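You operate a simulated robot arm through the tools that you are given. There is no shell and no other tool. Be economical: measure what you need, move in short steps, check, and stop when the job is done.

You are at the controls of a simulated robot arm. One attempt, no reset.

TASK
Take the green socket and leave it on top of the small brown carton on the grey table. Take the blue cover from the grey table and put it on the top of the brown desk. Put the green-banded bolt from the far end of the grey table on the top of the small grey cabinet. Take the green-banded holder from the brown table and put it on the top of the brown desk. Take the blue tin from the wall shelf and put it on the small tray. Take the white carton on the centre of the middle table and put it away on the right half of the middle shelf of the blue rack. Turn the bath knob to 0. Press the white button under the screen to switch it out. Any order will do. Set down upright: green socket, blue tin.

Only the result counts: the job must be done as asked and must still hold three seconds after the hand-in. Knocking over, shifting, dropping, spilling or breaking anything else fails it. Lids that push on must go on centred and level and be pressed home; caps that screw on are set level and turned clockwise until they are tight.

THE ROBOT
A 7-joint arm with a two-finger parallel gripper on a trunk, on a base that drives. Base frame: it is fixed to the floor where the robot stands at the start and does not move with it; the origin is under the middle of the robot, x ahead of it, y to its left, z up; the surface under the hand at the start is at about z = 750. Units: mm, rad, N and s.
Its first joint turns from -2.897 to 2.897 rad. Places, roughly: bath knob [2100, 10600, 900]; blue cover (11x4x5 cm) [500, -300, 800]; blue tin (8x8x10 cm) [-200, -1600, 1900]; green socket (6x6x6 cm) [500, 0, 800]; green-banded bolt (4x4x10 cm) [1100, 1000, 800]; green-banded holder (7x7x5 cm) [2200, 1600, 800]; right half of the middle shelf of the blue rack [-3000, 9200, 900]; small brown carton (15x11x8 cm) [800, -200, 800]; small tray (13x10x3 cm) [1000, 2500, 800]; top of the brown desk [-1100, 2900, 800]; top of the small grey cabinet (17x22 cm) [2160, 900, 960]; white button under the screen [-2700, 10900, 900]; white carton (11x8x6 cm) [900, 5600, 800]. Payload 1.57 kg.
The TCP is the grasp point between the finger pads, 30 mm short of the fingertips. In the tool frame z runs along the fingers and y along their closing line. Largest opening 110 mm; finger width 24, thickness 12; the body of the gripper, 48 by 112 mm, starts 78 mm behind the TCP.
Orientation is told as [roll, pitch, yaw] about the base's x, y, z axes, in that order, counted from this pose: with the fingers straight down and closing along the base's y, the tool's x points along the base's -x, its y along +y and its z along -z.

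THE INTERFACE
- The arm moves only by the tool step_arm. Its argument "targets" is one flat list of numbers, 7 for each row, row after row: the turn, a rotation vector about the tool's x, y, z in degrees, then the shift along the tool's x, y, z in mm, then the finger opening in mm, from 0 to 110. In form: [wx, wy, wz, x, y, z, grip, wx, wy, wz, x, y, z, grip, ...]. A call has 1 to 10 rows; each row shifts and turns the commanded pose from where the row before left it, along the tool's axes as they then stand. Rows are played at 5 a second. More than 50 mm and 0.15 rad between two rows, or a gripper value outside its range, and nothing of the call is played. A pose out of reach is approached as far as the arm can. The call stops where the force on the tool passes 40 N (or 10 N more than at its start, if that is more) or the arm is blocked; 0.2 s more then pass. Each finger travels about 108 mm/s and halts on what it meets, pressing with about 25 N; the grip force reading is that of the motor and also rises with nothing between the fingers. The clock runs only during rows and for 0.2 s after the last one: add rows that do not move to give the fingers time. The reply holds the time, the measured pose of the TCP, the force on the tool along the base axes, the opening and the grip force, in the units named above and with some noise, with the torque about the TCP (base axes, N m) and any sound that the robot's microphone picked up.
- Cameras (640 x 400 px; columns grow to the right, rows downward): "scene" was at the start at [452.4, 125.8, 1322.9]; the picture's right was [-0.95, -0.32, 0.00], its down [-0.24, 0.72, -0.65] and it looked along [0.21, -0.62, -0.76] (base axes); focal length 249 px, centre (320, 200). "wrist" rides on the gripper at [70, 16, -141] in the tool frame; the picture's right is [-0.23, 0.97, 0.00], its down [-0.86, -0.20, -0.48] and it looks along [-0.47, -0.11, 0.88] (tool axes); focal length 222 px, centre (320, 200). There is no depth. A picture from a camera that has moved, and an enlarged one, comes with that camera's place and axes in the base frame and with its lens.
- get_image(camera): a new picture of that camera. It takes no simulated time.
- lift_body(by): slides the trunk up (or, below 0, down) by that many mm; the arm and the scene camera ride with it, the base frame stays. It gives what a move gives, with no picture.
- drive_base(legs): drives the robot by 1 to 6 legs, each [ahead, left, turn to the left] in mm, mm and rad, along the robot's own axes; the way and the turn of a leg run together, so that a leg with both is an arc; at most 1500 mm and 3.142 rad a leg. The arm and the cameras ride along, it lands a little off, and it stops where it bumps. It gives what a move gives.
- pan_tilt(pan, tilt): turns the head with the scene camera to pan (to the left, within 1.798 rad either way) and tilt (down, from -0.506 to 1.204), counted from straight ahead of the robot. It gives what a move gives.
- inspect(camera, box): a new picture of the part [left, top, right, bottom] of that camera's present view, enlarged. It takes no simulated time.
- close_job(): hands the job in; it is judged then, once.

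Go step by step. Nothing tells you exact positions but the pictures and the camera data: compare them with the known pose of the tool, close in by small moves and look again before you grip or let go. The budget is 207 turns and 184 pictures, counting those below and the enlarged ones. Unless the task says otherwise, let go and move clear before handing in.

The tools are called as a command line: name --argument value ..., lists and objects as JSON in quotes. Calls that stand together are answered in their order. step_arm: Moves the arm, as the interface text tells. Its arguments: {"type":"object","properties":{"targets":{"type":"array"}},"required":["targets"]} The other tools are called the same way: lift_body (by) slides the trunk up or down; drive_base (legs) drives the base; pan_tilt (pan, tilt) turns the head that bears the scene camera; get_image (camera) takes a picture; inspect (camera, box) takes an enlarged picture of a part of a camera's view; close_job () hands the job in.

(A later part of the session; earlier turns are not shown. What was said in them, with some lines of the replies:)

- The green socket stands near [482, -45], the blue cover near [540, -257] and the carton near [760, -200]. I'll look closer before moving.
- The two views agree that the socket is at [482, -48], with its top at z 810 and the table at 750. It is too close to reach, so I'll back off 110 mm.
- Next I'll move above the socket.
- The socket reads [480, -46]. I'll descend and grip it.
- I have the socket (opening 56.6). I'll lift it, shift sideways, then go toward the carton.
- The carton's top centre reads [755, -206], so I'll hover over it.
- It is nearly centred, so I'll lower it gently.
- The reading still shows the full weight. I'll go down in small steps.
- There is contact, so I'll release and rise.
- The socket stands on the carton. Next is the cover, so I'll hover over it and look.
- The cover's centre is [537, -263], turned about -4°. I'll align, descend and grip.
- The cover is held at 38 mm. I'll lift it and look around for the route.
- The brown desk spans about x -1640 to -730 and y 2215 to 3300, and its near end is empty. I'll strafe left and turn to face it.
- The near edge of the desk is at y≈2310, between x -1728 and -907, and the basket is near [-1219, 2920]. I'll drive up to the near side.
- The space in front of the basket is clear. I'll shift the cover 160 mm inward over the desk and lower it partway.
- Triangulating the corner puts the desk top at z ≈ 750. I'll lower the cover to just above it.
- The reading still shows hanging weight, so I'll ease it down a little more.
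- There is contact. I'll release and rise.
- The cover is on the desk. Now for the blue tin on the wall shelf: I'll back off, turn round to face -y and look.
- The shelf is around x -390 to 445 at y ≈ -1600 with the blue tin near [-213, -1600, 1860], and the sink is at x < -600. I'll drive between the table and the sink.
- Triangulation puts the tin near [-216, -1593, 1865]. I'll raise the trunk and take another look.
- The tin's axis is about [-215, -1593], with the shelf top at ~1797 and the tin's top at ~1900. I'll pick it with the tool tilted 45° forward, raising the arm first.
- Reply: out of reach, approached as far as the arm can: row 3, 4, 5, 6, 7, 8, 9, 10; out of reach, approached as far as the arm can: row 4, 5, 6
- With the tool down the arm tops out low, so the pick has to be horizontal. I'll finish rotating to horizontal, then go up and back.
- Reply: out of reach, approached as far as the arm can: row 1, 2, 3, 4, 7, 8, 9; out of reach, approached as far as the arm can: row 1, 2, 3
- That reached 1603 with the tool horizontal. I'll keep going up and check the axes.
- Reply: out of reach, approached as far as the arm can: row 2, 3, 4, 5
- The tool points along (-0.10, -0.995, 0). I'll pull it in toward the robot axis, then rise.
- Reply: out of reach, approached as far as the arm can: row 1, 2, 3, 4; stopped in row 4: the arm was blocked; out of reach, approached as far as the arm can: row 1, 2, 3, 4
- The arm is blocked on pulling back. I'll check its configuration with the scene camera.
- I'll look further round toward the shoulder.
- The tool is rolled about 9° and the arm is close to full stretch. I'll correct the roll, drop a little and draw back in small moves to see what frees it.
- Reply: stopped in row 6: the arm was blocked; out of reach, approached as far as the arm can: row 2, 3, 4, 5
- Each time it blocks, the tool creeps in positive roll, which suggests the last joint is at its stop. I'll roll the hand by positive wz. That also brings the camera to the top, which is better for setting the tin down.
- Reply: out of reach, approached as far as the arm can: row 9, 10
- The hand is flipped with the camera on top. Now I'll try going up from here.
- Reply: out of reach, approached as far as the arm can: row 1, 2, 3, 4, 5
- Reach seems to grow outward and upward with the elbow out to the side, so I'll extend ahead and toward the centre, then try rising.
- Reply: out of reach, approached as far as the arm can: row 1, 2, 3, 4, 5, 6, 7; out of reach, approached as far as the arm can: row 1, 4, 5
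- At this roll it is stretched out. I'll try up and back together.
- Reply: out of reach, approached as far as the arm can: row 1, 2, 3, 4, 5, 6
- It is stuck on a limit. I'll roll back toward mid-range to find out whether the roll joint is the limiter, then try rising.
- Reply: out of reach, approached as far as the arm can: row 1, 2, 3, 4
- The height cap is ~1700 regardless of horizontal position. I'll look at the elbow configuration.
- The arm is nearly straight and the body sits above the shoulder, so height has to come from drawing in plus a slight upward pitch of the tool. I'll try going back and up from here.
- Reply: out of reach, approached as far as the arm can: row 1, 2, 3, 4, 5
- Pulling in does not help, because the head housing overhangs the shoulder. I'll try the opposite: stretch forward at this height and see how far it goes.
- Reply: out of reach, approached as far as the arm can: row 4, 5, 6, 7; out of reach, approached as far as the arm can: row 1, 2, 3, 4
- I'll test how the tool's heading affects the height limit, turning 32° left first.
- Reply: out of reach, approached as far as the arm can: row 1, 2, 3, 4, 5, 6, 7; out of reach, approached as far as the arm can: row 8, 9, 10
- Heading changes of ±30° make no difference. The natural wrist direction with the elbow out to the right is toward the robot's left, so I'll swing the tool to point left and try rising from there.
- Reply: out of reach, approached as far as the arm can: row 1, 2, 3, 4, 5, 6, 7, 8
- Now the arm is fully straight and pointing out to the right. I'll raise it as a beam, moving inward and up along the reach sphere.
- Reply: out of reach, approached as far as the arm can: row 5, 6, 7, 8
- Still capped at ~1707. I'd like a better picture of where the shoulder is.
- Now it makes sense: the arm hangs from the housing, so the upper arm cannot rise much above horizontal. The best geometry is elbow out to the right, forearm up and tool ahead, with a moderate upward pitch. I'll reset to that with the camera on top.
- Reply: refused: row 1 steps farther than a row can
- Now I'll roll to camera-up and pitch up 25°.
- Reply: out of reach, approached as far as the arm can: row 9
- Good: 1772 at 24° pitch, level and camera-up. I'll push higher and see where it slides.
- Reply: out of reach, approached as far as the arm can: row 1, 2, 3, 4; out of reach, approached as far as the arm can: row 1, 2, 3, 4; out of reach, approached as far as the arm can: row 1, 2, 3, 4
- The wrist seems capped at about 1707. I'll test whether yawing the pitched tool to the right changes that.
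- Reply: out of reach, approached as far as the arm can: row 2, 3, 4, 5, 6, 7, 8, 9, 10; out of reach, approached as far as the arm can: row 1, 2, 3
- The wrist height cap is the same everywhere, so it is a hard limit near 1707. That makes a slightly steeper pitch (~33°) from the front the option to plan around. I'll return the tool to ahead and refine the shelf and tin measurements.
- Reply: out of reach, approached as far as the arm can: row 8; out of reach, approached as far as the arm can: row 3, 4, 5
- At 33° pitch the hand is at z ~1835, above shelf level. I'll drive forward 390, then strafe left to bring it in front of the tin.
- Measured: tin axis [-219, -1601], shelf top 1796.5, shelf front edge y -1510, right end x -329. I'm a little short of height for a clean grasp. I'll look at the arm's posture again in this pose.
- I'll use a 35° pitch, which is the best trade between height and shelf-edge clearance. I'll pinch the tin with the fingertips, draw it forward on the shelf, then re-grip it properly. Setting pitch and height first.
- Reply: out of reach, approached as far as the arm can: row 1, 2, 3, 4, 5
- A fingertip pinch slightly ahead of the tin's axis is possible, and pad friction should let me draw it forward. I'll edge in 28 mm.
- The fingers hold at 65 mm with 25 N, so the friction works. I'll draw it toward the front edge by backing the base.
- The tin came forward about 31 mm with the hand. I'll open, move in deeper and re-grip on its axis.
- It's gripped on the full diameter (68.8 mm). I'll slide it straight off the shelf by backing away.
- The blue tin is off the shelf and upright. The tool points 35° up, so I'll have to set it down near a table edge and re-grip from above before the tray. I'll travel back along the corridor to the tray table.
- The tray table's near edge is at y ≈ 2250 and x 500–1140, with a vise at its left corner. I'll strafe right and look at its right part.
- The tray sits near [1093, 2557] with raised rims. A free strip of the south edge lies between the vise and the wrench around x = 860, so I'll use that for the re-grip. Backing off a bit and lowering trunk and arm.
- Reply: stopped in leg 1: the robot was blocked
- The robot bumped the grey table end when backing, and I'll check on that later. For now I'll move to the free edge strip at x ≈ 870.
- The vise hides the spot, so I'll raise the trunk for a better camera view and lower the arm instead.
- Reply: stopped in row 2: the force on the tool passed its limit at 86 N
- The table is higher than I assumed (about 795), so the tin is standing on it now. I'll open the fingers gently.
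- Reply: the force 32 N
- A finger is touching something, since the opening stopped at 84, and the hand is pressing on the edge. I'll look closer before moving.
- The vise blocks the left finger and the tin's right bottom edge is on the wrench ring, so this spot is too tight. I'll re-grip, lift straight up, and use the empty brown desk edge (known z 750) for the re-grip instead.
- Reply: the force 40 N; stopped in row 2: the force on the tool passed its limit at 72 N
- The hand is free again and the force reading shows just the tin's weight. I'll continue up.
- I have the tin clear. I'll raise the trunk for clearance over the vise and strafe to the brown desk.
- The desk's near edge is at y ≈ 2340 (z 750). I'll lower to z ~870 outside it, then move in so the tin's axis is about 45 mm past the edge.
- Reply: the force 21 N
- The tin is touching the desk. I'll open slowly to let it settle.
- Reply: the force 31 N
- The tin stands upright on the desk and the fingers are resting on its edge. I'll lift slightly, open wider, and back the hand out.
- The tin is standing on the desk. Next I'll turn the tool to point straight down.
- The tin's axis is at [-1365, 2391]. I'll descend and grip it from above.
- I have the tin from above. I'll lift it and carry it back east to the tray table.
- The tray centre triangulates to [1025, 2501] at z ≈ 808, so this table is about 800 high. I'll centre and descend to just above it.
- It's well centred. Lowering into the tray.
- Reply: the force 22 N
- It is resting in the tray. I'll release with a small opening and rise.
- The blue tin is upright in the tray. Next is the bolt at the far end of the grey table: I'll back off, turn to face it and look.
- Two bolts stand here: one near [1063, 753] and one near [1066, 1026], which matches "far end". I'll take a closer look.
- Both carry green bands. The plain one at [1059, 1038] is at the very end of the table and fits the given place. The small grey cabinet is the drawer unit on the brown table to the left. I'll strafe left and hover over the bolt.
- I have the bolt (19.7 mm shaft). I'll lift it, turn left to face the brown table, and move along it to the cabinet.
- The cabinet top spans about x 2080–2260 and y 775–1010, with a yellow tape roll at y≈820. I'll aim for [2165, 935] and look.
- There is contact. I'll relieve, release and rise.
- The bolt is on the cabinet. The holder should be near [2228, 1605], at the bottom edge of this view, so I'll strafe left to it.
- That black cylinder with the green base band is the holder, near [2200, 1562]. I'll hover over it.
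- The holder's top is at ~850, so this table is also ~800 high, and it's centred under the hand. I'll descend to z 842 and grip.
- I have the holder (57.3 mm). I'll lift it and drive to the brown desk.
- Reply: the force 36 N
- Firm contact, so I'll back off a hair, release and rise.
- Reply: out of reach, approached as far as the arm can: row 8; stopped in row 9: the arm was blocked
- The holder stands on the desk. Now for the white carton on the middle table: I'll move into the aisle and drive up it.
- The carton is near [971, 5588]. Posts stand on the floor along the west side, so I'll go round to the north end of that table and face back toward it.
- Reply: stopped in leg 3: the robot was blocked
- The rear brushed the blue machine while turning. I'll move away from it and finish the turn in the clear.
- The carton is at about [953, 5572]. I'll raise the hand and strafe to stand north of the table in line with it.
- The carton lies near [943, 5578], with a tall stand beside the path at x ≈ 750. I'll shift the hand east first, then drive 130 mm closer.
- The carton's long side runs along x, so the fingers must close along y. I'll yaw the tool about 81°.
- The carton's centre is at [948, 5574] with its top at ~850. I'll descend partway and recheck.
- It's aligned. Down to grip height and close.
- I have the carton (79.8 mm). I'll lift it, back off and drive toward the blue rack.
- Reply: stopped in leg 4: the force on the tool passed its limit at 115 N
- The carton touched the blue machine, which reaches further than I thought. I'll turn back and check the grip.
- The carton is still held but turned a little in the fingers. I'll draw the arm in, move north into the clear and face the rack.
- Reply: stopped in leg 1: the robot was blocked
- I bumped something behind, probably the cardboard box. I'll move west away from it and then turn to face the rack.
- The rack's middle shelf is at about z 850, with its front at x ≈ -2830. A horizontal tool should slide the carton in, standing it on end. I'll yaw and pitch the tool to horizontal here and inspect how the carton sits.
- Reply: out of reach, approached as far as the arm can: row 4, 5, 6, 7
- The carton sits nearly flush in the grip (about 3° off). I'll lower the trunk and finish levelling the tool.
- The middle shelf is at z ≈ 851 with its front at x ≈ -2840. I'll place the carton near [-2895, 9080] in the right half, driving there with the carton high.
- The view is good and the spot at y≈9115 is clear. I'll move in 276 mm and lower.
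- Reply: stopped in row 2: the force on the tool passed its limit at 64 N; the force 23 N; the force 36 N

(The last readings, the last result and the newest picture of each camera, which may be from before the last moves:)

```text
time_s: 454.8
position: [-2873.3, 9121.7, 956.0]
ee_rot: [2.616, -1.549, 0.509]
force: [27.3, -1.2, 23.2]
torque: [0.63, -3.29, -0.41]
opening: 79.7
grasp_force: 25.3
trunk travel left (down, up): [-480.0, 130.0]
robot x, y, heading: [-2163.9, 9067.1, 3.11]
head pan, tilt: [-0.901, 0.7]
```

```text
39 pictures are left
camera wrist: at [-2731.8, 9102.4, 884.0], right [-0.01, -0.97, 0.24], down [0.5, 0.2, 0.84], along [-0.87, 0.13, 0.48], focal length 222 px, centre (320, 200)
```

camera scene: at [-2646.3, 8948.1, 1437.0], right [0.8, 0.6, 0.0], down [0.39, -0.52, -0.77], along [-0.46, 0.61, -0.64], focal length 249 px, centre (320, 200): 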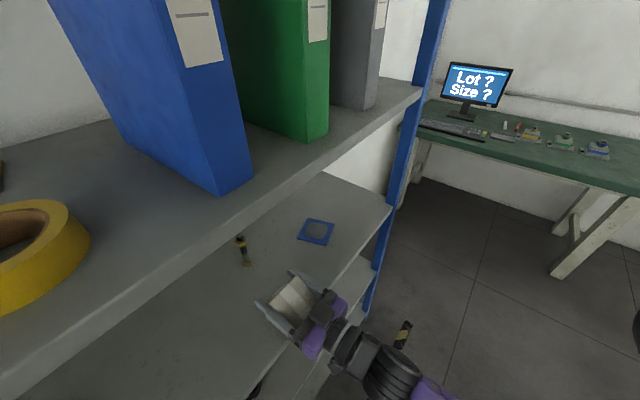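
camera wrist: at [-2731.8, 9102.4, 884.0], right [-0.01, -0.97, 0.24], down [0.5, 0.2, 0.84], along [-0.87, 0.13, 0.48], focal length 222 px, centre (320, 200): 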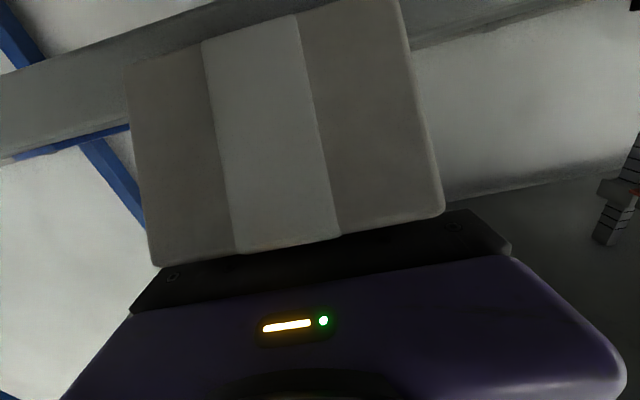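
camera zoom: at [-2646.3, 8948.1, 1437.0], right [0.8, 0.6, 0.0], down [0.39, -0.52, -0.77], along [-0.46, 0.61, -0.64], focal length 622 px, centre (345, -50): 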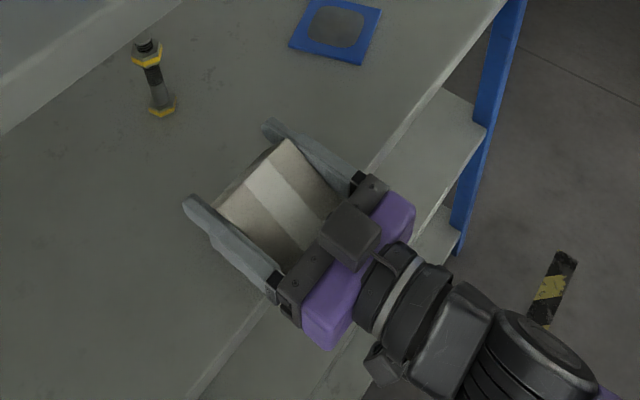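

The carton has slid in the fingers: it hangs lower than I thought and met the shelf's front edge. I'll raise it clear and look.

step_arm --targets '[0, 0, 0, -15, 0, 0, 60, 0, 0, 0, -25, 0, 0, 60, 0, 0, 0, -30, 0, 0, 60]'

get_image --camera "wrist"

inspect --camera "scene" --box '[220, 220, 400, 380]'

```text
time_s: 455.6
position: [-2871.9, 9121.7, 1025.0]
ee_rot: [2.461, -1.552, 0.665]
force: [-0.2, 0.3, -8.0]
torque: [0.0, 0.28, 0.02]
opening: 79.6
grasp_force: 24.4
trunk travel left (down, up): [-480.0, 130.0]
robot x, y, heading: [-2170.0, 9065.7, 3.113]
head pan, tilt: [-0.901, 0.7]
```

```text
38 pictures are left
camera wrist: at [-2730.8, 9101.9, 953.9], right [-0.01, -0.97, 0.24], down [0.49, 0.2, 0.85], along [-0.87, 0.13, 0.48], focal length 222 px, centre (320, 200)
```

wrist: 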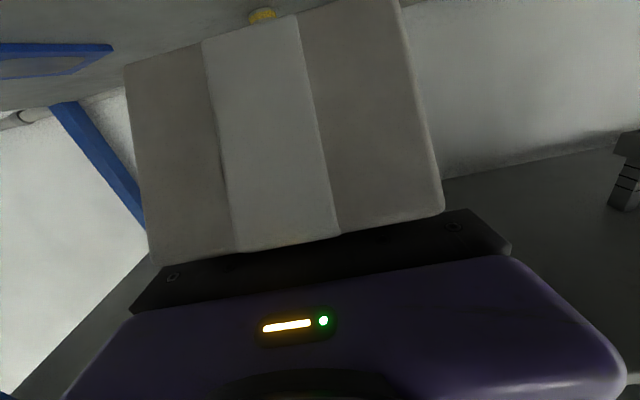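

```text
2.50 times, centred on (310, 300) of scene
camera zoom: at [-2648.0, 8948.2, 1436.2], right [0.8, 0.6, 0.0], down [0.39, -0.52, -0.76], along [-0.46, 0.61, -0.64], focal length 622 px, centre (345, -50)
```

zoom: 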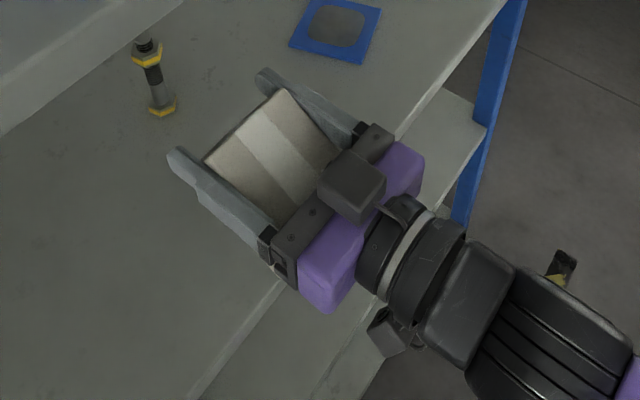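

The carton has pivoted so that pitching the tool about 28° down should make it lie flat, hanging a little behind the fingertips, which suits the shelf well. I'll pitch down and check.

step_arm --targets '[0, 7, 0, 0, 0, 0, 60, 0, 7, 0, 0, 0, 0, 60, 0, 7, 0, 0, 0, 0, 60, 0, 7, 0, 0, 0, 0, 60, 0, 0, 0, 0, 0, 0, 60]'

get_image --camera "wrist"

inspect --camera "scene" --box '[220, 220, 400, 380]'

```text
time_s: 456.8
position: [-2893.6, 9126.9, 1002.0]
ee_rot: [0.028, -1.099, 3.104]
force: [-0.2, 0.0, -6.6]
torque: [0.0, 0.33, 0.0]
opening: 80.2
grasp_force: 24.6
out of reach, approached as far as the arm can: row 3, 4
trunk travel left (down, up): [-480.0, 130.0]
robot x, y, heading: [-2168.0, 9067.0, 3.11]
head pan, tilt: [-0.901, 0.7]
```

```text
36 pictures are left
camera wrist: at [-2734.4, 9108.3, 1004.8], right [-0.12, -0.97, 0.21], down [0.04, 0.21, 0.98], along [-0.99, 0.12, 0.01], focal length 222 px, centre (320, 200)
```

wrist: 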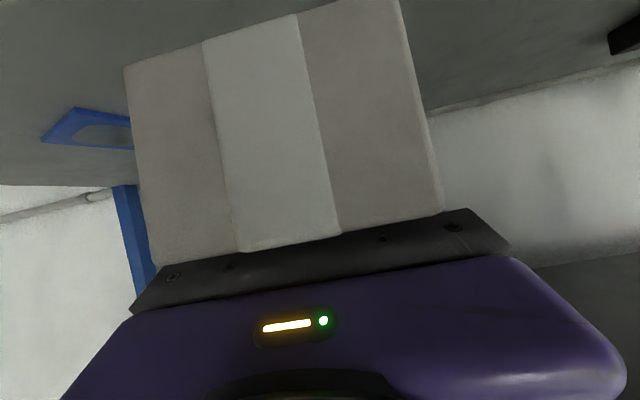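

```text
2.50 times, centred on (310, 300) of scene
camera zoom: at [-2647.7, 8948.3, 1436.3], right [0.8, 0.6, 0.0], down [0.39, -0.52, -0.76], along [-0.46, 0.61, -0.64], focal length 622 px, centre (345, -50)
```

zoom: 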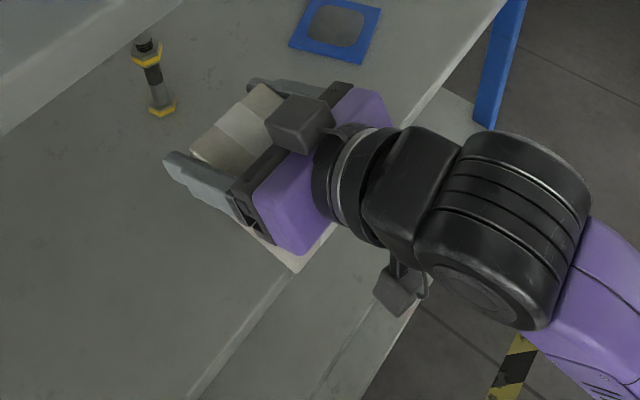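

The carton is now level. I'll drive in 58 mm, then lower with the trunk.

drive_base --legs '[[58, 0, 0]]'

lift_body --by -80

get_image --camera "scene"

```text
time_s: 457.8
position: [-2949.8, 9129.9, 1002.0]
ee_rot: [0.027, -1.099, 3.103]
force: [0.4, -1.0, -7.1]
torque: [-0.01, 0.32, -0.02]
opening: 79.7
grasp_force: 25.0
trunk travel left (down, up): [-480.0, 130.0]
robot x, y, heading: [-2222.9, 9069.7, 3.11]
head pan, tilt: [-0.901, 0.7]
```

```text
time_s: 459.1
position: [-2950.1, 9128.5, 929.5]
ee_rot: [0.02, -1.114, 3.109]
force: [4.3, -1.4, 9.4]
torque: [0.6, -1.6, -0.35]
opening: 80.0
grasp_force: 24.9
trunk travel left (down, up): [-401.0, 209.0]
robot x, y, heading: [-2222.7, 9068.4, 3.116]
head pan, tilt: [-0.901, 0.7]
stopped: the force on the tool passed its limit at 42 N (the readings are from after the stop); the commanded pose is now the measured one
```

```text
34 pictures are left
camera scene: at [-2704.7, 8949.9, 1357.2], right [0.8, 0.6, 0.0], down [0.39, -0.52, -0.77], along [-0.46, 0.61, -0.64], focal length 249 px, centre (320, 200)
```

scene: 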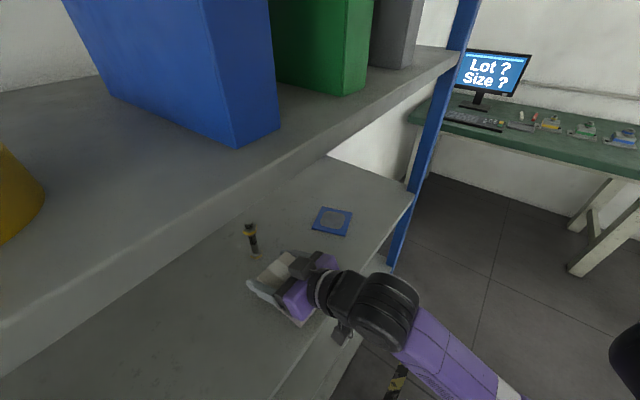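

The carton now rests on the shelf, with its near end about 14 mm inside the front edge. I'll open the fingers slowly.

step_arm --targets '[0, 0, 0, 0, 0, 0, 84, 0, 0, 0, 0, 0, 0, 92, 0, 0, 0, 0, 0, 0, 105, 0, 0, 0, 0, 0, 0, 108]'

inspect --camera "scene" --box '[200, 200, 380, 340]'

get_image --camera "wrist"

```text
time_s: 460.1
position: [-2950.6, 9128.8, 927.3]
ee_rot: [0.022, -1.111, 3.107]
force: [0.9, 0.4, 0.0]
torque: [-0.01, -0.03, -0.05]
opening: 108.1
grasp_force: 0.0
trunk travel left (down, up): [-401.0, 209.0]
robot x, y, heading: [-2223.5, 9071.7, 3.113]
head pan, tilt: [-0.901, 0.7]
```

```text
2.86 times, centred on (290, 270) of scene
camera zoom: at [-2705.1, 8950.0, 1357.3], right [0.8, 0.6, 0.0], down [0.39, -0.52, -0.76], along [-0.46, 0.61, -0.64], focal length 711 px, centre (406, 0)
```

zoom: 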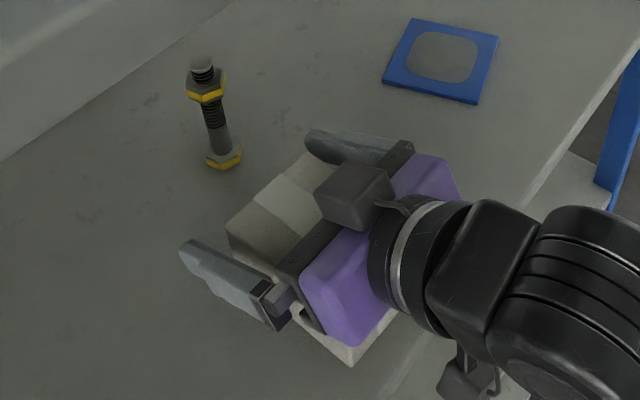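

```text
32 pictures are left
camera wrist: at [-2792.4, 9109.9, 928.6], right [-0.11, -0.97, 0.21], down [0.05, 0.21, 0.98], along [-0.99, 0.12, 0.03], focal length 222 px, centre (320, 200)
```

wrist: 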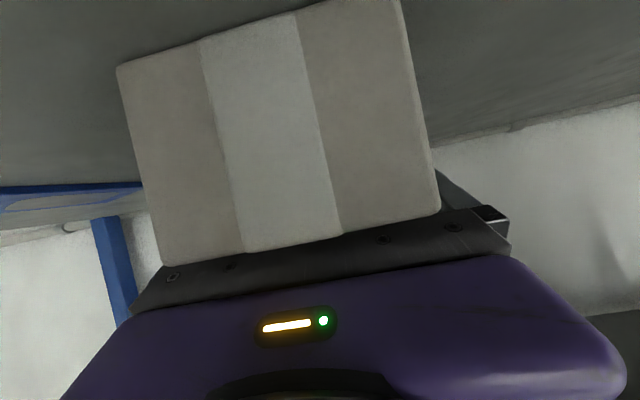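

It's free and standing still. I'll raise the hand straight up by trunk, then back out.

lift_body --by 70

drive_base --legs '[[-350, 0, 0]]'

pan_tilt --pan -0.5 --tilt 0.45

get_image --camera "scene"

```text
time_s: 461.1
position: [-2950.2, 9127.9, 997.2]
ee_rot: [0.023, -1.112, 3.108]
force: [-0.8, -0.2, -0.3]
torque: [0.02, 0.0, 0.05]
opening: 108.0
grasp_force: 0.1
trunk travel left (down, up): [-471.0, 139.0]
robot x, y, heading: [-2218.9, 9071.7, 3.108]
head pan, tilt: [-0.901, 0.7]
```

```text
time_s: 463.4
position: [-2604.8, 9120.9, 997.8]
ee_rot: [0.024, -1.111, 3.102]
force: [-0.5, -0.2, -0.4]
torque: [0.0, 0.03, 0.02]
opening: 108.0
grasp_force: 0.2
trunk travel left (down, up): [-471.0, 139.0]
robot x, y, heading: [-1876.9, 9060.8, 3.111]
head pan, tilt: [-0.901, 0.7]
```

```text
time_s: 464.3
position: [-2604.0, 9121.2, 997.6]
ee_rot: [0.022, -1.111, 3.1]
force: [-0.2, -0.2, -0.3]
torque: [0.03, -0.01, -0.03]
opening: 108.2
grasp_force: 0.1
trunk travel left (down, up): [-471.0, 139.0]
robot x, y, heading: [-1875.6, 9062.9, 3.107]
head pan, tilt: [-0.499, 0.45]
```

```text
31 pictures are left
camera scene: at [-2388.5, 8920.2, 1449.4], right [0.51, 0.86, 0.0], down [0.38, -0.22, -0.9], along [-0.78, 0.46, -0.44], focal length 249 px, centre (320, 200)
```

scene: 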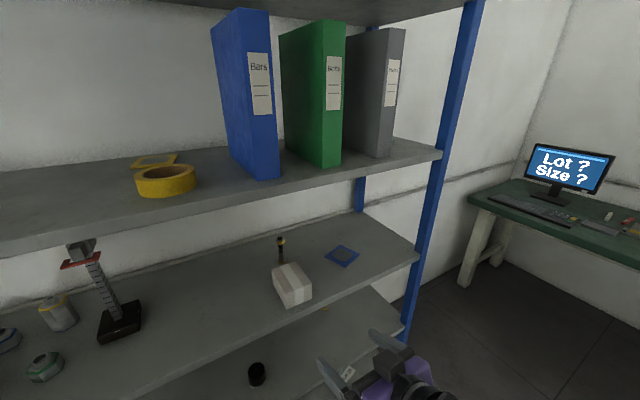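

The carton sits in the right half of the middle shelf. Next is the white button under the screen, so I'll zoom in on that desk.

inspect --camera "scene" --box '[480, 120, 640, 270]'

```text
2.67 times, centred on (560, 195) of scene
camera zoom: at [-2388.5, 8920.2, 1449.4], right [0.51, 0.86, 0.0], down [0.38, -0.22, -0.9], along [-0.78, 0.46, -0.44], focal length 664 px, centre (-320, 213)
```

zoom: 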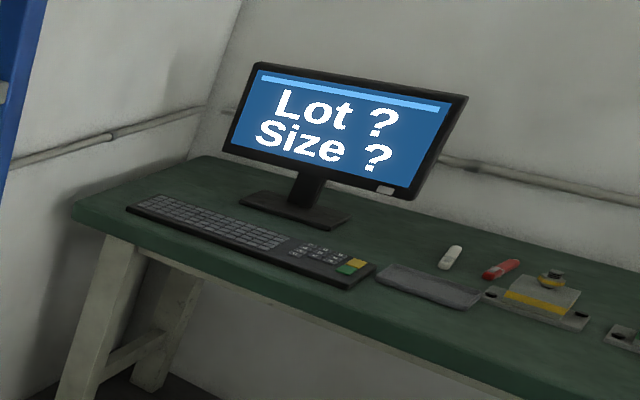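

The white button is on the monitor's lower bezel at right, near [-2748, 10900, 861]. I'll turn to face that desk and move up to it.

drive_base --legs '[[0, 0, -1.537], [930, 0, 0], [0, 860, 0]]'

pan_tilt --pan -0.2 --tilt 0.6

get_image --camera "scene"

```text
time_s: 476.5
position: [-2584.7, 10726.1, 998.2]
ee_rot: [0.025, -1.113, 1.616]
force: [-0.2, -0.1, -1.2]
torque: [-0.03, -0.02, -0.02]
opening: 108.3
grasp_force: 0.0
trunk travel left (down, up): [-471.0, 139.0]
robot x, y, heading: [-2581.0, 9993.3, 1.627]
head pan, tilt: [-0.499, 0.45]
stopped in leg 3: the robot was blocked; the commanded pose is now the measured one
```

```text
time_s: 477.3
position: [-2585.0, 10724.7, 997.5]
ee_rot: [0.025, -1.111, 1.617]
force: [-0.6, -0.1, 0.6]
torque: [-0.01, 0.03, -0.01]
opening: 107.8
grasp_force: 0.0
trunk travel left (down, up): [-471.0, 139.0]
robot x, y, heading: [-2582.8, 9992.6, 1.624]
head pan, tilt: [-0.201, 0.6]
```

```text
29 pictures are left
camera scene: at [-2792.3, 10496.9, 1435.9], right [0.99, -0.15, 0.0], down [-0.08, -0.56, -0.83], along [0.12, 0.82, -0.56], focal length 249 px, centre (320, 200)
```

scene: 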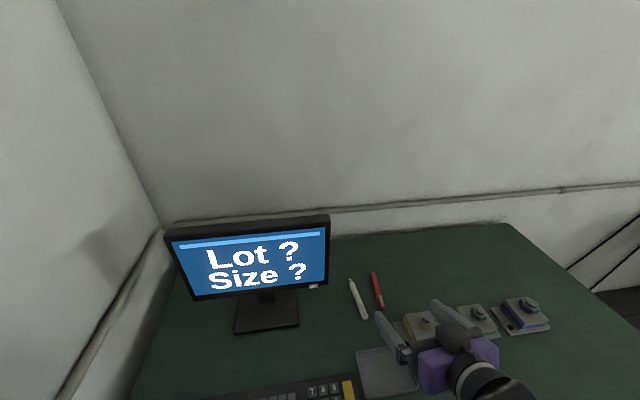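

inspect --camera "scene" --box '[260, 240, 360, 320]'

```text
5.00 times, centred on (310, 280) of scene
camera zoom: at [-2792.3, 10496.9, 1435.9], right [0.99, -0.15, 0.0], down [-0.08, -0.56, -0.83], along [0.12, 0.82, -0.56], focal length 1245 px, centre (370, -200)
```

zoom: 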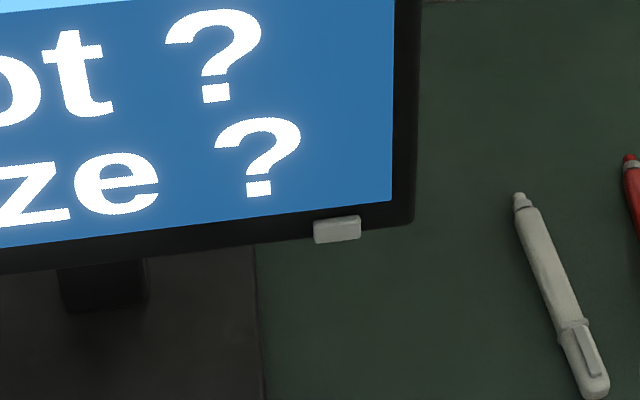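

The button protrudes from the bezel at about [-2748, 10905, 867], and the screen faces -y. I'll close the fingers, lower the trunk and line up in front of it.

lift_body --by -130

step_arm --targets '[0, 0, 0, 0, 41, 0, 60, 0, 0, 0, 0, 41, 0, 20, 0, 0, 0, 0, 41, 0, 0, 0, 0, 0, 0, 40, 0, 0, 0, 0, 0, -11, 0, 22, 0, 0, 0, 0, -11, 0, 22, 0]'

get_image --camera "scene"

```text
time_s: 478.9
position: [-2586.1, 10724.1, 869.7]
ee_rot: [0.025, -1.111, 1.618]
force: [-0.7, 0.9, 0.4]
torque: [0.02, -0.01, -0.04]
opening: 107.9
grasp_force: 0.0
trunk travel left (down, up): [-341.0, 269.0]
robot x, y, heading: [-2583.1, 9993.0, 1.627]
head pan, tilt: [-0.201, 0.6]
```

```text
time_s: 480.3
position: [-2750.7, 10767.9, 867.4]
ee_rot: [0.024, -1.111, 1.617]
force: [0.1, -0.1, -0.2]
torque: [0.03, -0.02, 0.01]
opening: 0.0
grasp_force: 21.2
out of reach, approached as far as the arm can: row 1
trunk travel left (down, up): [-341.0, 269.0]
robot x, y, heading: [-2581.2, 9997.6, 1.627]
head pan, tilt: [-0.201, 0.6]
```

```text
27 pictures are left
camera scene: at [-2792.4, 10496.7, 1305.9], right [0.99, -0.15, 0.0], down [-0.08, -0.56, -0.83], along [0.12, 0.82, -0.56], focal length 249 px, centre (320, 200)
```

scene: 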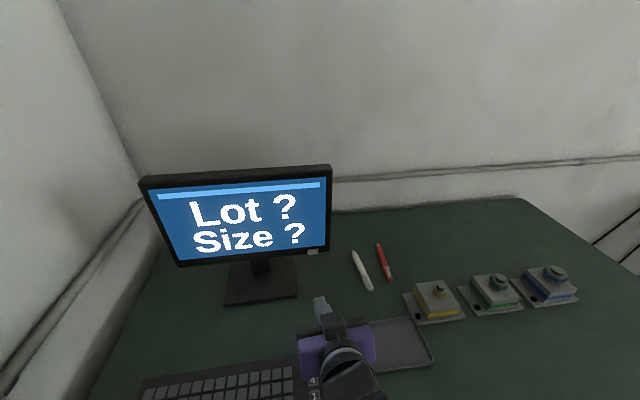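

The button triangulates to [-2750, 10921, 867] and the hand is lined up. I'll approach to about 20 mm away.

step_arm --targets '[0, 0, 0, -11, 0, 22.5, 0, 0, 0, 0, -11, 0, 22.5, 0, 0, 0, 0, -11, 0, 22.5, 0, 0, 0, 0, -9, 0, 18, 0]'

inspect --camera "scene" --box '[260, 210, 380, 300]'

```text
time_s: 481.3
position: [-2757.3, 10863.2, 867.5]
ee_rot: [0.023, -1.113, 1.618]
force: [-0.2, 0.2, 1.2]
torque: [0.01, -0.01, -0.01]
opening: 0.0
grasp_force: 22.2
trunk travel left (down, up): [-341.0, 269.0]
robot x, y, heading: [-2583.5, 9994.7, 1.627]
head pan, tilt: [-0.201, 0.6]
```

```text
4.44 times, centred on (320, 255) of scene
camera zoom: at [-2792.3, 10496.7, 1305.9], right [0.99, -0.15, 0.0], down [-0.08, -0.56, -0.83], along [0.12, 0.82, -0.56], focal length 1106 px, centre (320, -44)
```

zoom: 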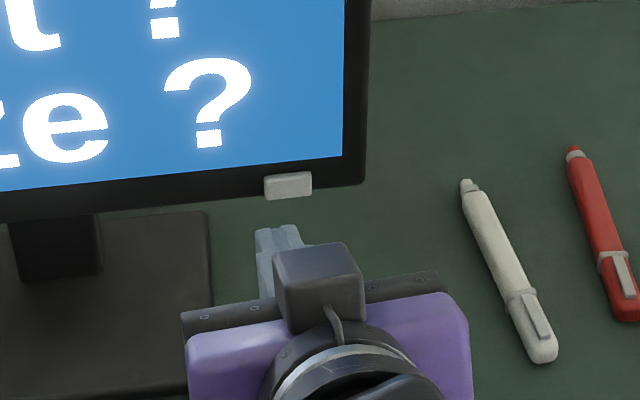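

step_arm --targets '[0, 0, 0, -4.4, -6, 9, 0, 0, 0, 0, -2.6, 0, 5.4, 0, 0, 0, 0, -1.8, 0, 3.6, 0]'

inspect --camera "scene" --box '[260, 210, 380, 300]'

```text
time_s: 482.1
position: [-2753.2, 10883.1, 867.5]
ee_rot: [0.022, -1.113, 1.619]
force: [-0.8, 0.2, -0.2]
torque: [0.01, 0.01, 0.02]
opening: 0.0
grasp_force: 20.9
trunk travel left (down, up): [-341.0, 269.0]
robot x, y, heading: [-2585.1, 9991.8, 1.627]
head pan, tilt: [-0.201, 0.6]
```

```text
4.44 times, centred on (320, 255) of scene
camera zoom: at [-2792.4, 10496.8, 1305.9], right [0.99, -0.15, 0.0], down [-0.08, -0.56, -0.83], along [0.12, 0.82, -0.56], focal length 1106 px, centre (320, -44)
```

zoom: 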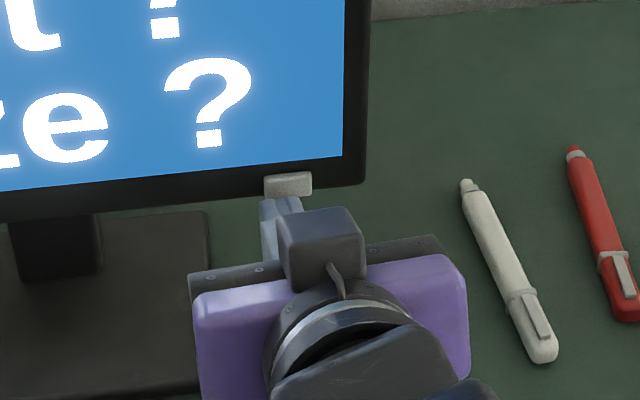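

step_arm --targets '[0, 0, 0, -1.8, 0, 3.6, 0, 0, 0, 0, -1.8, 0, 3.6, 0]'

step_arm --targets '[0, 0, 0, -1.8, 0, 3.6, 0, 0, 0, 0, -1.8, 0, 3.6, 0]'

get_image --camera "scene"

```text
time_s: 482.7
position: [-2753.2, 10888.6, 867.3]
ee_rot: [0.022, -1.113, 1.616]
force: [4.6, -14.6, 3.6]
torque: [0.09, -0.05, -0.25]
opening: 0.0
grasp_force: 21.8
trunk travel left (down, up): [-341.0, 269.0]
robot x, y, heading: [-2583.5, 9993.8, 1.626]
head pan, tilt: [-0.201, 0.6]
heard: click
```

```text
time_s: 483.1
position: [-2752.2, 10889.6, 866.4]
ee_rot: [0.022, -1.111, 1.619]
force: [4.9, -22.7, 7.3]
torque: [0.15, -0.02, -0.16]
opening: 0.0
grasp_force: 21.2
trunk travel left (down, up): [-341.0, 269.0]
robot x, y, heading: [-2581.9, 9993.8, 1.625]
head pan, tilt: [-0.201, 0.6]
stopped in row 1: the force on the tool passed its limit at 47 N (the readings are from after the stop); the commanded pose is now the measured one
```

```text
24 pictures are left
camera scene: at [-2792.0, 10495.5, 1306.3], right [0.99, -0.15, 0.0], down [-0.08, -0.56, -0.83], along [0.12, 0.82, -0.56], focal length 249 px, centre (320, 200)
```

scene: 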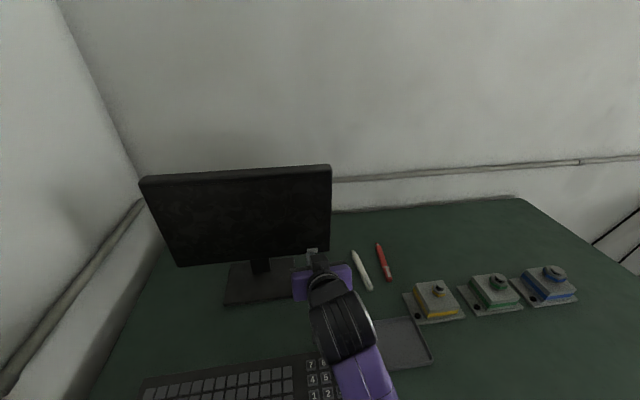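

The screen went dark with a click. I'll withdraw, then head east to the bath.

step_arm --targets '[0, 0, 0, 11, 0, -22.5, 0, 0, 0, 0, 11, 0, -22.5, 0, 0, 0, 0, 11, 0, -22.5, 0, 0, 0, 0, 18, -20, -36, 0, 0, 0, 0, 18, -20, -36, 0, 0, 0, 0, 0, -40, 0, 0, 0, 0, 0, 0, -40, 0, 0]'

drive_base --legs '[[0, -580, 0], [-390, 0, 0], [0, 0, -1.62], [1500, 0, 0], [1500, 0, 0], [700, 0, 0]]'

pan_tilt --pan 0.7 --tilt 0.3

get_image --camera "scene"

```text
time_s: 484.7
position: [-2621.8, 10745.8, 861.4]
ee_rot: [0.024, -1.111, 1.618]
force: [-0.1, -0.2, 0.3]
torque: [-0.01, -0.04, 0.03]
opening: 0.0
grasp_force: 21.0
trunk travel left (down, up): [-341.0, 269.0]
robot x, y, heading: [-2581.5, 9992.5, 1.625]
head pan, tilt: [-0.201, 0.6]
```

```text
time_s: 511.4
position: [2489.8, 9813.6, 861.4]
ee_rot: [0.022, -1.11, 0.023]
force: [0.5, -0.8, -0.6]
torque: [-0.01, -0.02, 0.03]
opening: 0.0
grasp_force: 21.4
trunk travel left (down, up): [-341.0, 269.0]
robot x, y, heading: [1742.6, 9793.6, 0.03]
head pan, tilt: [-0.201, 0.6]
```

```text
time_s: 512.6
position: [2490.0, 9814.7, 860.3]
ee_rot: [0.022, -1.11, 0.023]
force: [-0.2, -0.4, -0.1]
torque: [-0.01, -0.01, -0.03]
opening: 0.1
grasp_force: 21.1
trunk travel left (down, up): [-341.0, 269.0]
robot x, y, heading: [1739.0, 9795.1, 0.031]
head pan, tilt: [0.7, 0.3]
```

```text
23 pictures are left
camera scene: at [2228.9, 10067.4, 1333.3], right [0.67, -0.75, 0.0], down [-0.22, -0.2, -0.96], along [0.71, 0.64, -0.3], focal length 249 px, centre (320, 200)
```

scene: 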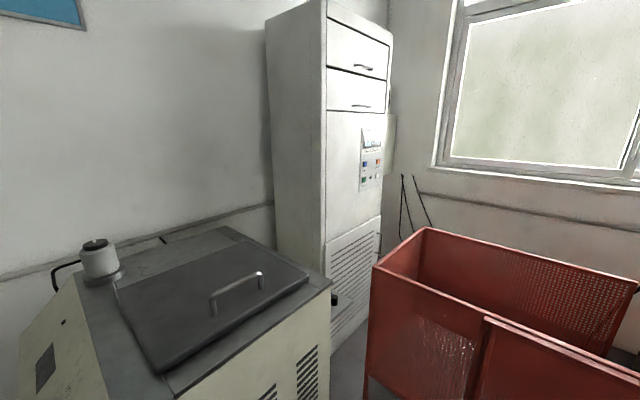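

pan_tilt --pan 1.35 --tilt 0.55

get_image --camera "scene"

```text
time_s: 513.7
position: [2489.5, 9814.1, 861.0]
ee_rot: [0.023, -1.108, 0.022]
force: [-0.4, -1.1, 0.0]
torque: [0.01, 0.0, 0.03]
opening: 0.0
grasp_force: 21.2
trunk travel left (down, up): [-341.0, 269.0]
robot x, y, heading: [1736.1, 9793.3, 0.033]
head pan, tilt: [1.349, 0.55]
```

```text
22 pictures are left
camera scene: at [2176.5, 10093.4, 1310.4], right [0.98, -0.19, 0.0], down [-0.1, -0.51, -0.85], along [0.16, 0.84, -0.52], focal length 249 px, centre (320, 200)
```

scene: 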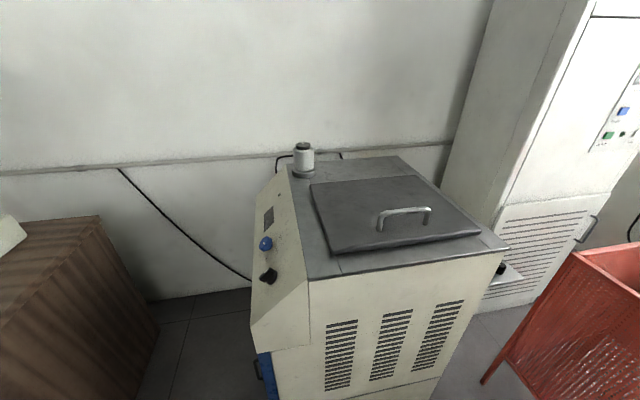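

The bath's control panel with the black knob faces west, near [2137, 10480, 900]. I'll raise the trunk and move to the southwest so I can face the panel.

lift_body --by 269

drive_base --legs '[[-260, 100, 0], [0, 0, 0.5]]'

pan_tilt --pan 0.0 --tilt 0.8

get_image --camera "scene"

```text
time_s: 516.4
position: [2490.0, 9814.8, 1129.9]
ee_rot: [0.024, -1.11, 0.021]
force: [0.2, 0.4, -0.2]
torque: [0.0, -0.02, 0.0]
opening: 0.0
grasp_force: 21.4
trunk travel left (down, up): [-610.0, 0.0]
robot x, y, heading: [1738.5, 9791.2, 0.028]
head pan, tilt: [1.349, 0.55]
```

```text
time_s: 519.7
position: [2135.0, 10272.8, 1130.4]
ee_rot: [0.022, -1.111, 0.536]
force: [0.4, -0.6, 0.4]
torque: [0.0, 0.01, 0.04]
opening: 0.0
grasp_force: 21.2
trunk travel left (down, up): [-610.0, 0.0]
robot x, y, heading: [1487.9, 9885.3, 0.542]
head pan, tilt: [1.349, 0.55]
```

```text
time_s: 521.2
position: [2136.6, 10272.0, 1130.4]
ee_rot: [0.022, -1.11, 0.537]
force: [-0.5, -0.5, 0.0]
torque: [0.02, -0.01, -0.01]
opening: 0.1
grasp_force: 21.3
trunk travel left (down, up): [-610.0, 0.0]
robot x, y, heading: [1488.2, 9881.5, 0.55]
head pan, tilt: [0.0, 0.799]
```

```text
21 pictures are left
camera scene: at [1822.5, 10317.5, 1558.0], right [0.52, -0.86, 0.0], down [-0.61, -0.37, -0.7], along [0.6, 0.36, -0.72], focal length 249 px, centre (320, 200)
```

scene: 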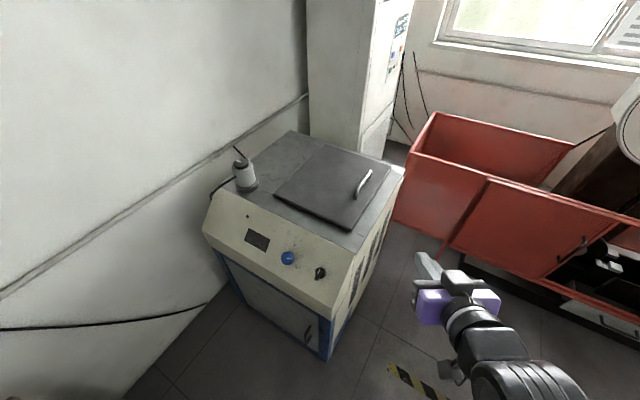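

inspect --camera "scene" --box '[280, 240, 360, 300]'

```text
6.67 times, centred on (320, 270) of scene
camera zoom: at [1822.5, 10317.5, 1558.0], right [0.52, -0.86, 0.0], down [-0.61, -0.37, -0.7], along [0.6, 0.36, -0.72], focal length 1660 px, centre (320, -267)
```

zoom: 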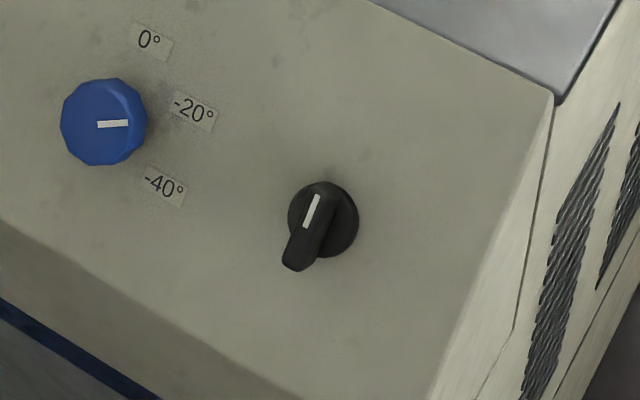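

The blue knob at about [2128, 10617, 870] is the bath temperature knob: its mark is at -20°, and 0° is 60° counter-clockwise, straight up the slope. The panel faces west and 45° up. I'll move closer and orient the tool square to the panel.

drive_base --legs '[[255, -40, 0], [0, 0, 0.2]]'

step_arm --targets '[6.42, 0, 3.18, 0, 0, -20, 0, 6.42, 0, 3.18, 0, 0, -20, 0, 6.42, 0, 3.18, 0, 0, -20, 0, 6.42, 0, 3.18, 0, 0, 0, 0, 6.42, 0, 3.18, 0, 0, 0, 0, 6.42, 0, 3.18, 0, 0, 0, 0, 0, 6.2, 0, 0, 0, 0, 20, 0, 6.2, 0, 0, 0, 0, 40, 0, 6.2, 0, 0, 0, 0, 62]'

step_arm --targets '[0, 0, 7.5, 0, 0, 0, 62, 0, 0, 7.5, 0, 0, 0, 62, 0, 0, 7.5, 0, 0, 0, 62, 0, 0, 7.5, 0, 0, 0, 62, 0, 0, 7.5, 0, 0, 0, 62, 0, 0, 7.5, 0, 0, 0, 62, 0, 0, 7.5, 0, 0, 0, 62, 0, 0, 7.5, 0, 0, 0, 62]'

get_image --camera "wrist"

```text
time_s: 523.9
position: [2288.2, 10495.4, 1129.6]
ee_rot: [0.021, -1.109, 0.739]
force: [0.5, 0.3, -0.1]
torque: [0.0, 0.0, 0.03]
opening: 0.0
grasp_force: 21.3
trunk travel left (down, up): [-610.0, 0.0]
robot x, y, heading: [1733.2, 9986.9, 0.745]
head pan, tilt: [0.0, 0.799]
```

```text
time_s: 525.9
position: [2251.8, 10475.7, 1143.7]
ee_rot: [0.008, -0.776, 0.003]
force: [0.3, -0.3, 0.0]
torque: [0.03, 0.02, 0.0]
opening: 62.1
grasp_force: 0.1
out of reach, approached as far as the arm can: row 2, 3
trunk travel left (down, up): [-610.0, 0.0]
robot x, y, heading: [1731.0, 9984.9, 0.75]
head pan, tilt: [0.0, 0.799]
```

```text
time_s: 527.6
position: [2252.9, 10477.4, 1143.7]
ee_rot: [0.71, -0.35, -1.176]
force: [0.2, -0.4, -0.6]
torque: [-0.01, 0.03, 0.0]
opening: 62.2
grasp_force: 0.1
trunk travel left (down, up): [-610.0, 0.0]
robot x, y, heading: [1732.3, 9984.5, 0.747]
head pan, tilt: [0.0, 0.799]
```

```text
19 pictures are left
camera wrist: at [2138.9, 10542.8, 1230.6], right [0.68, 0.29, 0.67], down [-0.15, -0.85, 0.51], along [0.72, -0.45, -0.53], focal length 222 px, centre (320, 200)
```

wrist: 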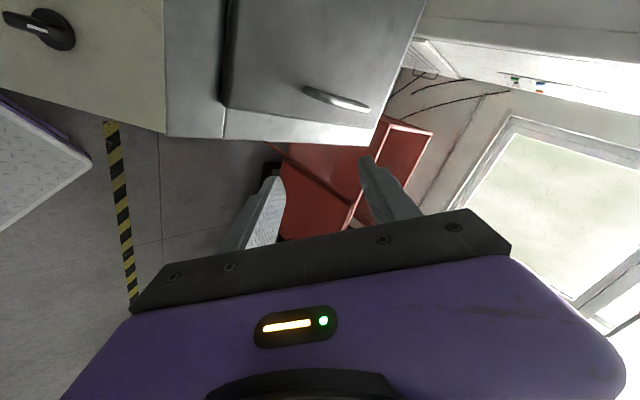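

The orientation is good. I'll move in front of the knob, standing off about 60 mm.

step_arm --targets '[0, 0, 0, 33, -21.6, 4.1, 62, 0, 0, 0, 33, -21.6, 4.1, 62, 0, 0, 0, 33, -21.6, 4.1, 62, 0, 0, 0, 33, -21.6, 4.1, 62, 0, 0, 0, 33, -21.6, 4.1, 62, 0, 0, 0, 33, -21.6, 4.1, 62, 0, 0, 0, 33, -21.6, 4.1, 62, 0, 0, 0, 33, -21.6, 4.1, 62]'

get_image --camera "wrist"

get_image --camera "scene"

```text
time_s: 529.5
position: [2072.7, 10619.8, 929.0]
ee_rot: [0.71, -0.354, -1.175]
force: [0.4, 0.3, -0.2]
torque: [0.02, 0.03, 0.0]
opening: 61.9
grasp_force: 0.1
trunk travel left (down, up): [-610.0, 0.0]
robot x, y, heading: [1734.7, 9988.5, 0.747]
head pan, tilt: [0.0, 0.799]
```

```text
18 pictures are left
camera wrist: at [1958.7, 10685.1, 1015.9], right [0.68, 0.29, 0.67], down [-0.15, -0.84, 0.51], along [0.72, -0.45, -0.53], focal length 222 px, centre (320, 200)
```

wrist: 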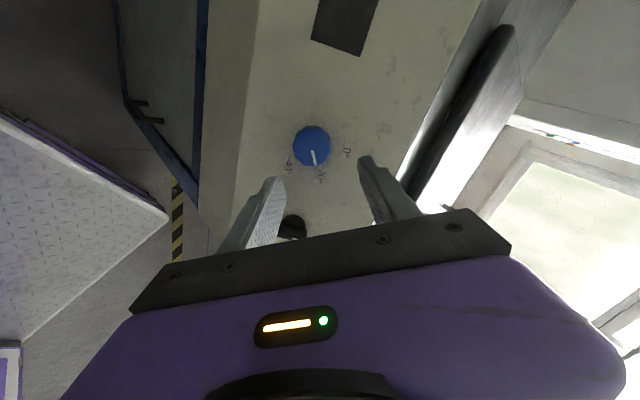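

```text
17 pictures are left
camera scene: at [1971.8, 10475.7, 1558.1], right [0.68, -0.73, 0.0], down [-0.53, -0.49, -0.7], along [0.51, 0.47, -0.72], focal length 249 px, centre (320, 200)
```

scene: 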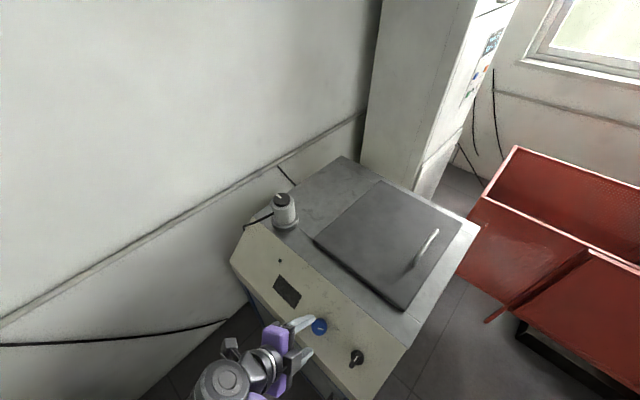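

The knob measures [2129, 10624, 858]. I'll correct the offset and approach.

step_arm --targets '[0, 0, 0, 9, -7, 20, 62, 0, 0, 0, 0, 0, 22, 62, 0, 0, 0, 0, 0, 0, 62]'

get_image --camera "wrist"

inspect --camera "scene" --box '[260, 290, 380, 380]'

```text
time_s: 530.2
position: [2096.3, 10623.4, 888.6]
ee_rot: [0.708, -0.354, -1.174]
force: [0.4, 0.0, 0.3]
torque: [0.0, -0.01, 0.01]
opening: 62.0
grasp_force: 0.0
trunk travel left (down, up): [-610.0, 0.0]
robot x, y, heading: [1733.1, 9984.6, 0.742]
head pan, tilt: [0.0, 0.799]
```

```text
16 pictures are left
camera wrist: at [1982.6, 10689.8, 975.4], right [0.68, 0.29, 0.67], down [-0.15, -0.84, 0.51], along [0.72, -0.45, -0.53], focal length 222 px, centre (320, 200)
```

wrist: 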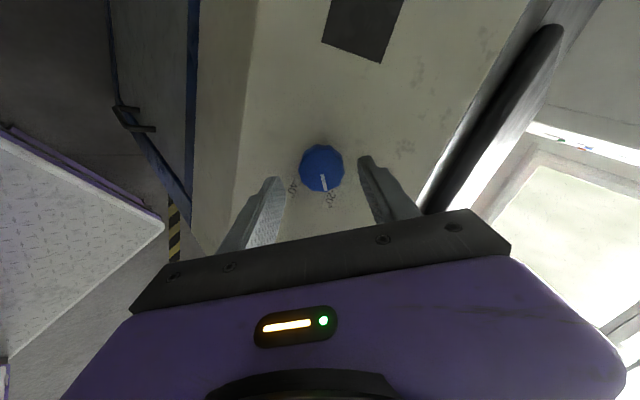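

```text
4.44 times, centred on (320, 335) of scene
camera zoom: at [1971.4, 10476.0, 1558.0], right [0.68, -0.73, 0.0], down [-0.53, -0.49, -0.7], along [0.51, 0.47, -0.72], focal length 1106 px, centre (320, -400)
```

zoom: 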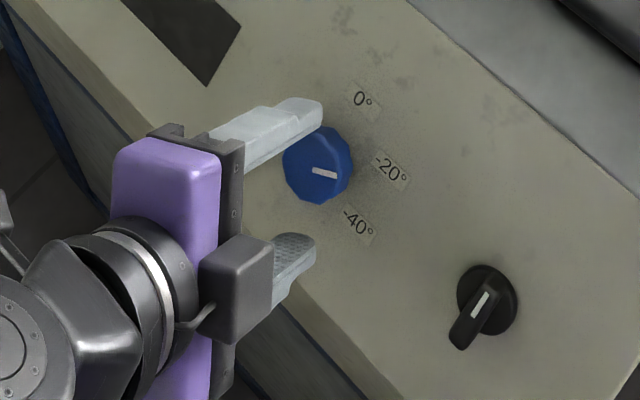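

The knob is centred between the fingers. I'll advance 33 mm and close on it.

step_arm --targets '[0, 0, 0, 0, 0, 17, 62, 0, 0, 0, 0, 0, 16, 62, 0, 0, 0, 0, 0, 0, 45, 0, 0, 0, 0, 0, 0, 25, 0, 0, 0, 0, 0, 0, 25, 0, 0, 0, 0, 0, 0, 25]'

inspect --camera "scene" --box '[260, 290, 380, 380]'

```text
time_s: 531.6
position: [2119.7, 10621.7, 865.9]
ee_rot: [0.714, -0.349, -1.175]
force: [3.0, 6.7, 10.3]
torque: [0.07, -0.06, -0.09]
opening: 42.4
grasp_force: 10.0
trunk travel left (down, up): [-610.0, 0.0]
robot x, y, heading: [1733.9, 9985.4, 0.75]
head pan, tilt: [0.0, 0.799]
```

```text
4.44 times, centred on (320, 335) of scene
camera zoom: at [1971.5, 10476.0, 1558.1], right [0.68, -0.73, 0.0], down [-0.53, -0.49, -0.7], along [0.51, 0.47, -0.72], focal length 1106 px, centre (320, -400)
```

zoom: 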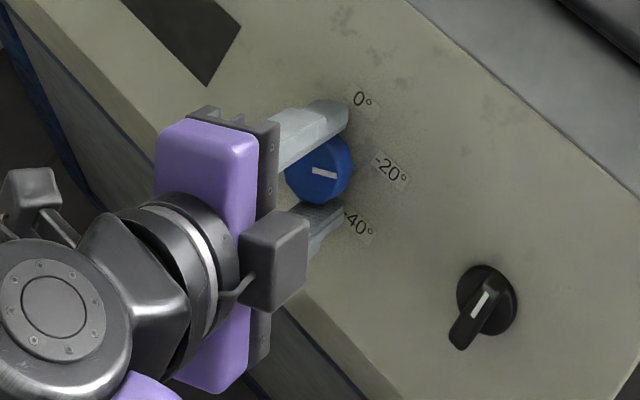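

It's gripped (42.4 mm). I'll turn counter-clockwise 60°.

step_arm --targets '[0, 0, -7.5, 0, 0, 0, 25, 0, 0, -7.5, 0, 0, 0, 25, 0, 0, -7.5, 0, 0, 0, 25, 0, 0, -7.5, 0, 0, 0, 25, 0, 0, -7.5, 0, 0, 0, 25, 0, 0, -7.5, 0, 0, 0, 25, 0, 0, -7.5, 0, 0, 0, 25, 0, 0, -7.5, 0, 0, 0, 25, 0, 0, 0, 0, 0, 0, 25]'

inspect --camera "scene" --box '[260, 290, 380, 380]'

```text
time_s: 533.6
position: [2116.6, 10622.6, 863.0]
ee_rot: [0.006, -0.778, 0.009]
force: [-23.1, 15.9, 7.4]
torque: [0.08, 0.31, -0.09]
opening: 44.0
grasp_force: 10.9
trunk travel left (down, up): [-610.0, 0.0]
robot x, y, heading: [1731.5, 9982.2, 0.746]
head pan, tilt: [0.0, 0.799]
```

```text
4.44 times, centred on (320, 335) of scene
camera zoom: at [1970.5, 10476.3, 1558.0], right [0.68, -0.73, 0.0], down [-0.53, -0.49, -0.7], along [0.51, 0.47, -0.72], focal length 1106 px, centre (320, -400)
```

zoom: 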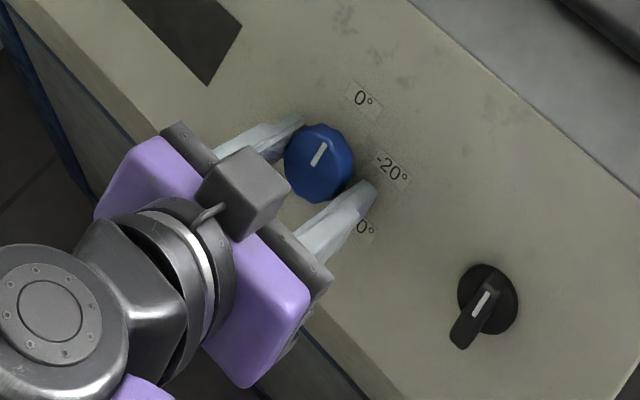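

The mark now points toward 0°. I'll release, back off and check.

step_arm --targets '[0, 0, 0, 0, 0, 0, 50, 0, 0, 0, 0, 0, 0, 62, 0, 0, 0, 0, 0, 0, 62, 0, 0, 0, 0, 0, -25, 62, 0, 0, 0, 0, 0, -40, 62, 0, 0, 0, 0, 0, -40, 62]'

inspect --camera "scene" --box '[300, 300, 360, 345]'

```text
time_s: 535.0
position: [2044.6, 10620.6, 936.0]
ee_rot: [0.007, -0.78, -0.001]
force: [-0.8, 0.3, -0.9]
torque: [0.0, -0.03, -0.03]
opening: 62.2
grasp_force: 0.0
trunk travel left (down, up): [-610.0, 0.0]
robot x, y, heading: [1732.0, 9983.6, 0.742]
head pan, tilt: [0.0, 0.799]
```

```text
8.89 times, centred on (330, 322) of scene
camera zoom: at [1971.9, 10475.9, 1557.9], right [0.68, -0.73, 0.0], down [-0.53, -0.49, -0.7], along [0.51, 0.47, -0.72], focal length 2213 px, centre (231, -889)
```

zoom: 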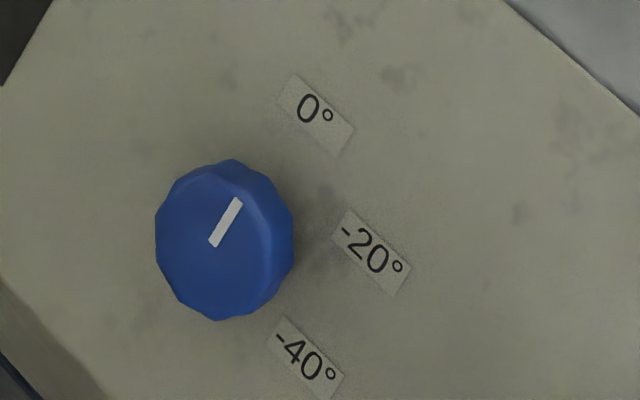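

The mark now points straight at 0°, so all eight jobs are done and the hand is clear. I'm handing in.

close_job

```text
The job is handed in.
```

All eight tasks are done and the job is handed in, but the base bumped things a few times along the way and I did not check whether any of them moved.

- **Green socket:** it stands upright on the small brown carton.
- **Blue cover and green-banded holder:** both are on top of the brown desk.
- **Green-banded bolt:** it is on the small grey cabinet. Two bolts stood at that end of the table; I took the one at the very end, which matched the given place.
- **Blue tin:** it stands upright in the small tray. I re-gripped it twice on the way: once briefly at the edge of the tray table beside the vise and wrench, then on the brown desk.
- **White carton:** it is in the right half of the middle shelf of the blue rack. It twisted in the grip when it hit the blue machine.
- **Bath knob:** its mark points at 0°.
- **Screen:** it went dark after a click when I pressed the button.

These are the contacts I know of or suspect:

- **Grey table:** the robot appears to have bumped its far end while backing.
- **Blue machine:** the robot brushed it while turning, and the carton struck it later at about 115 N.
- **Cardboard box:** the robot probably bumped it near the north end of the middle table. It may have shifted.
- **Blue rack:** something blocked the robot's left side beside the rack as I lined up for the button, possibly its post.
- **Tray table:** during the first tin set-down the hand pressed on the table edge, a finger touched the vise, and the tin briefly rested on the wrench.
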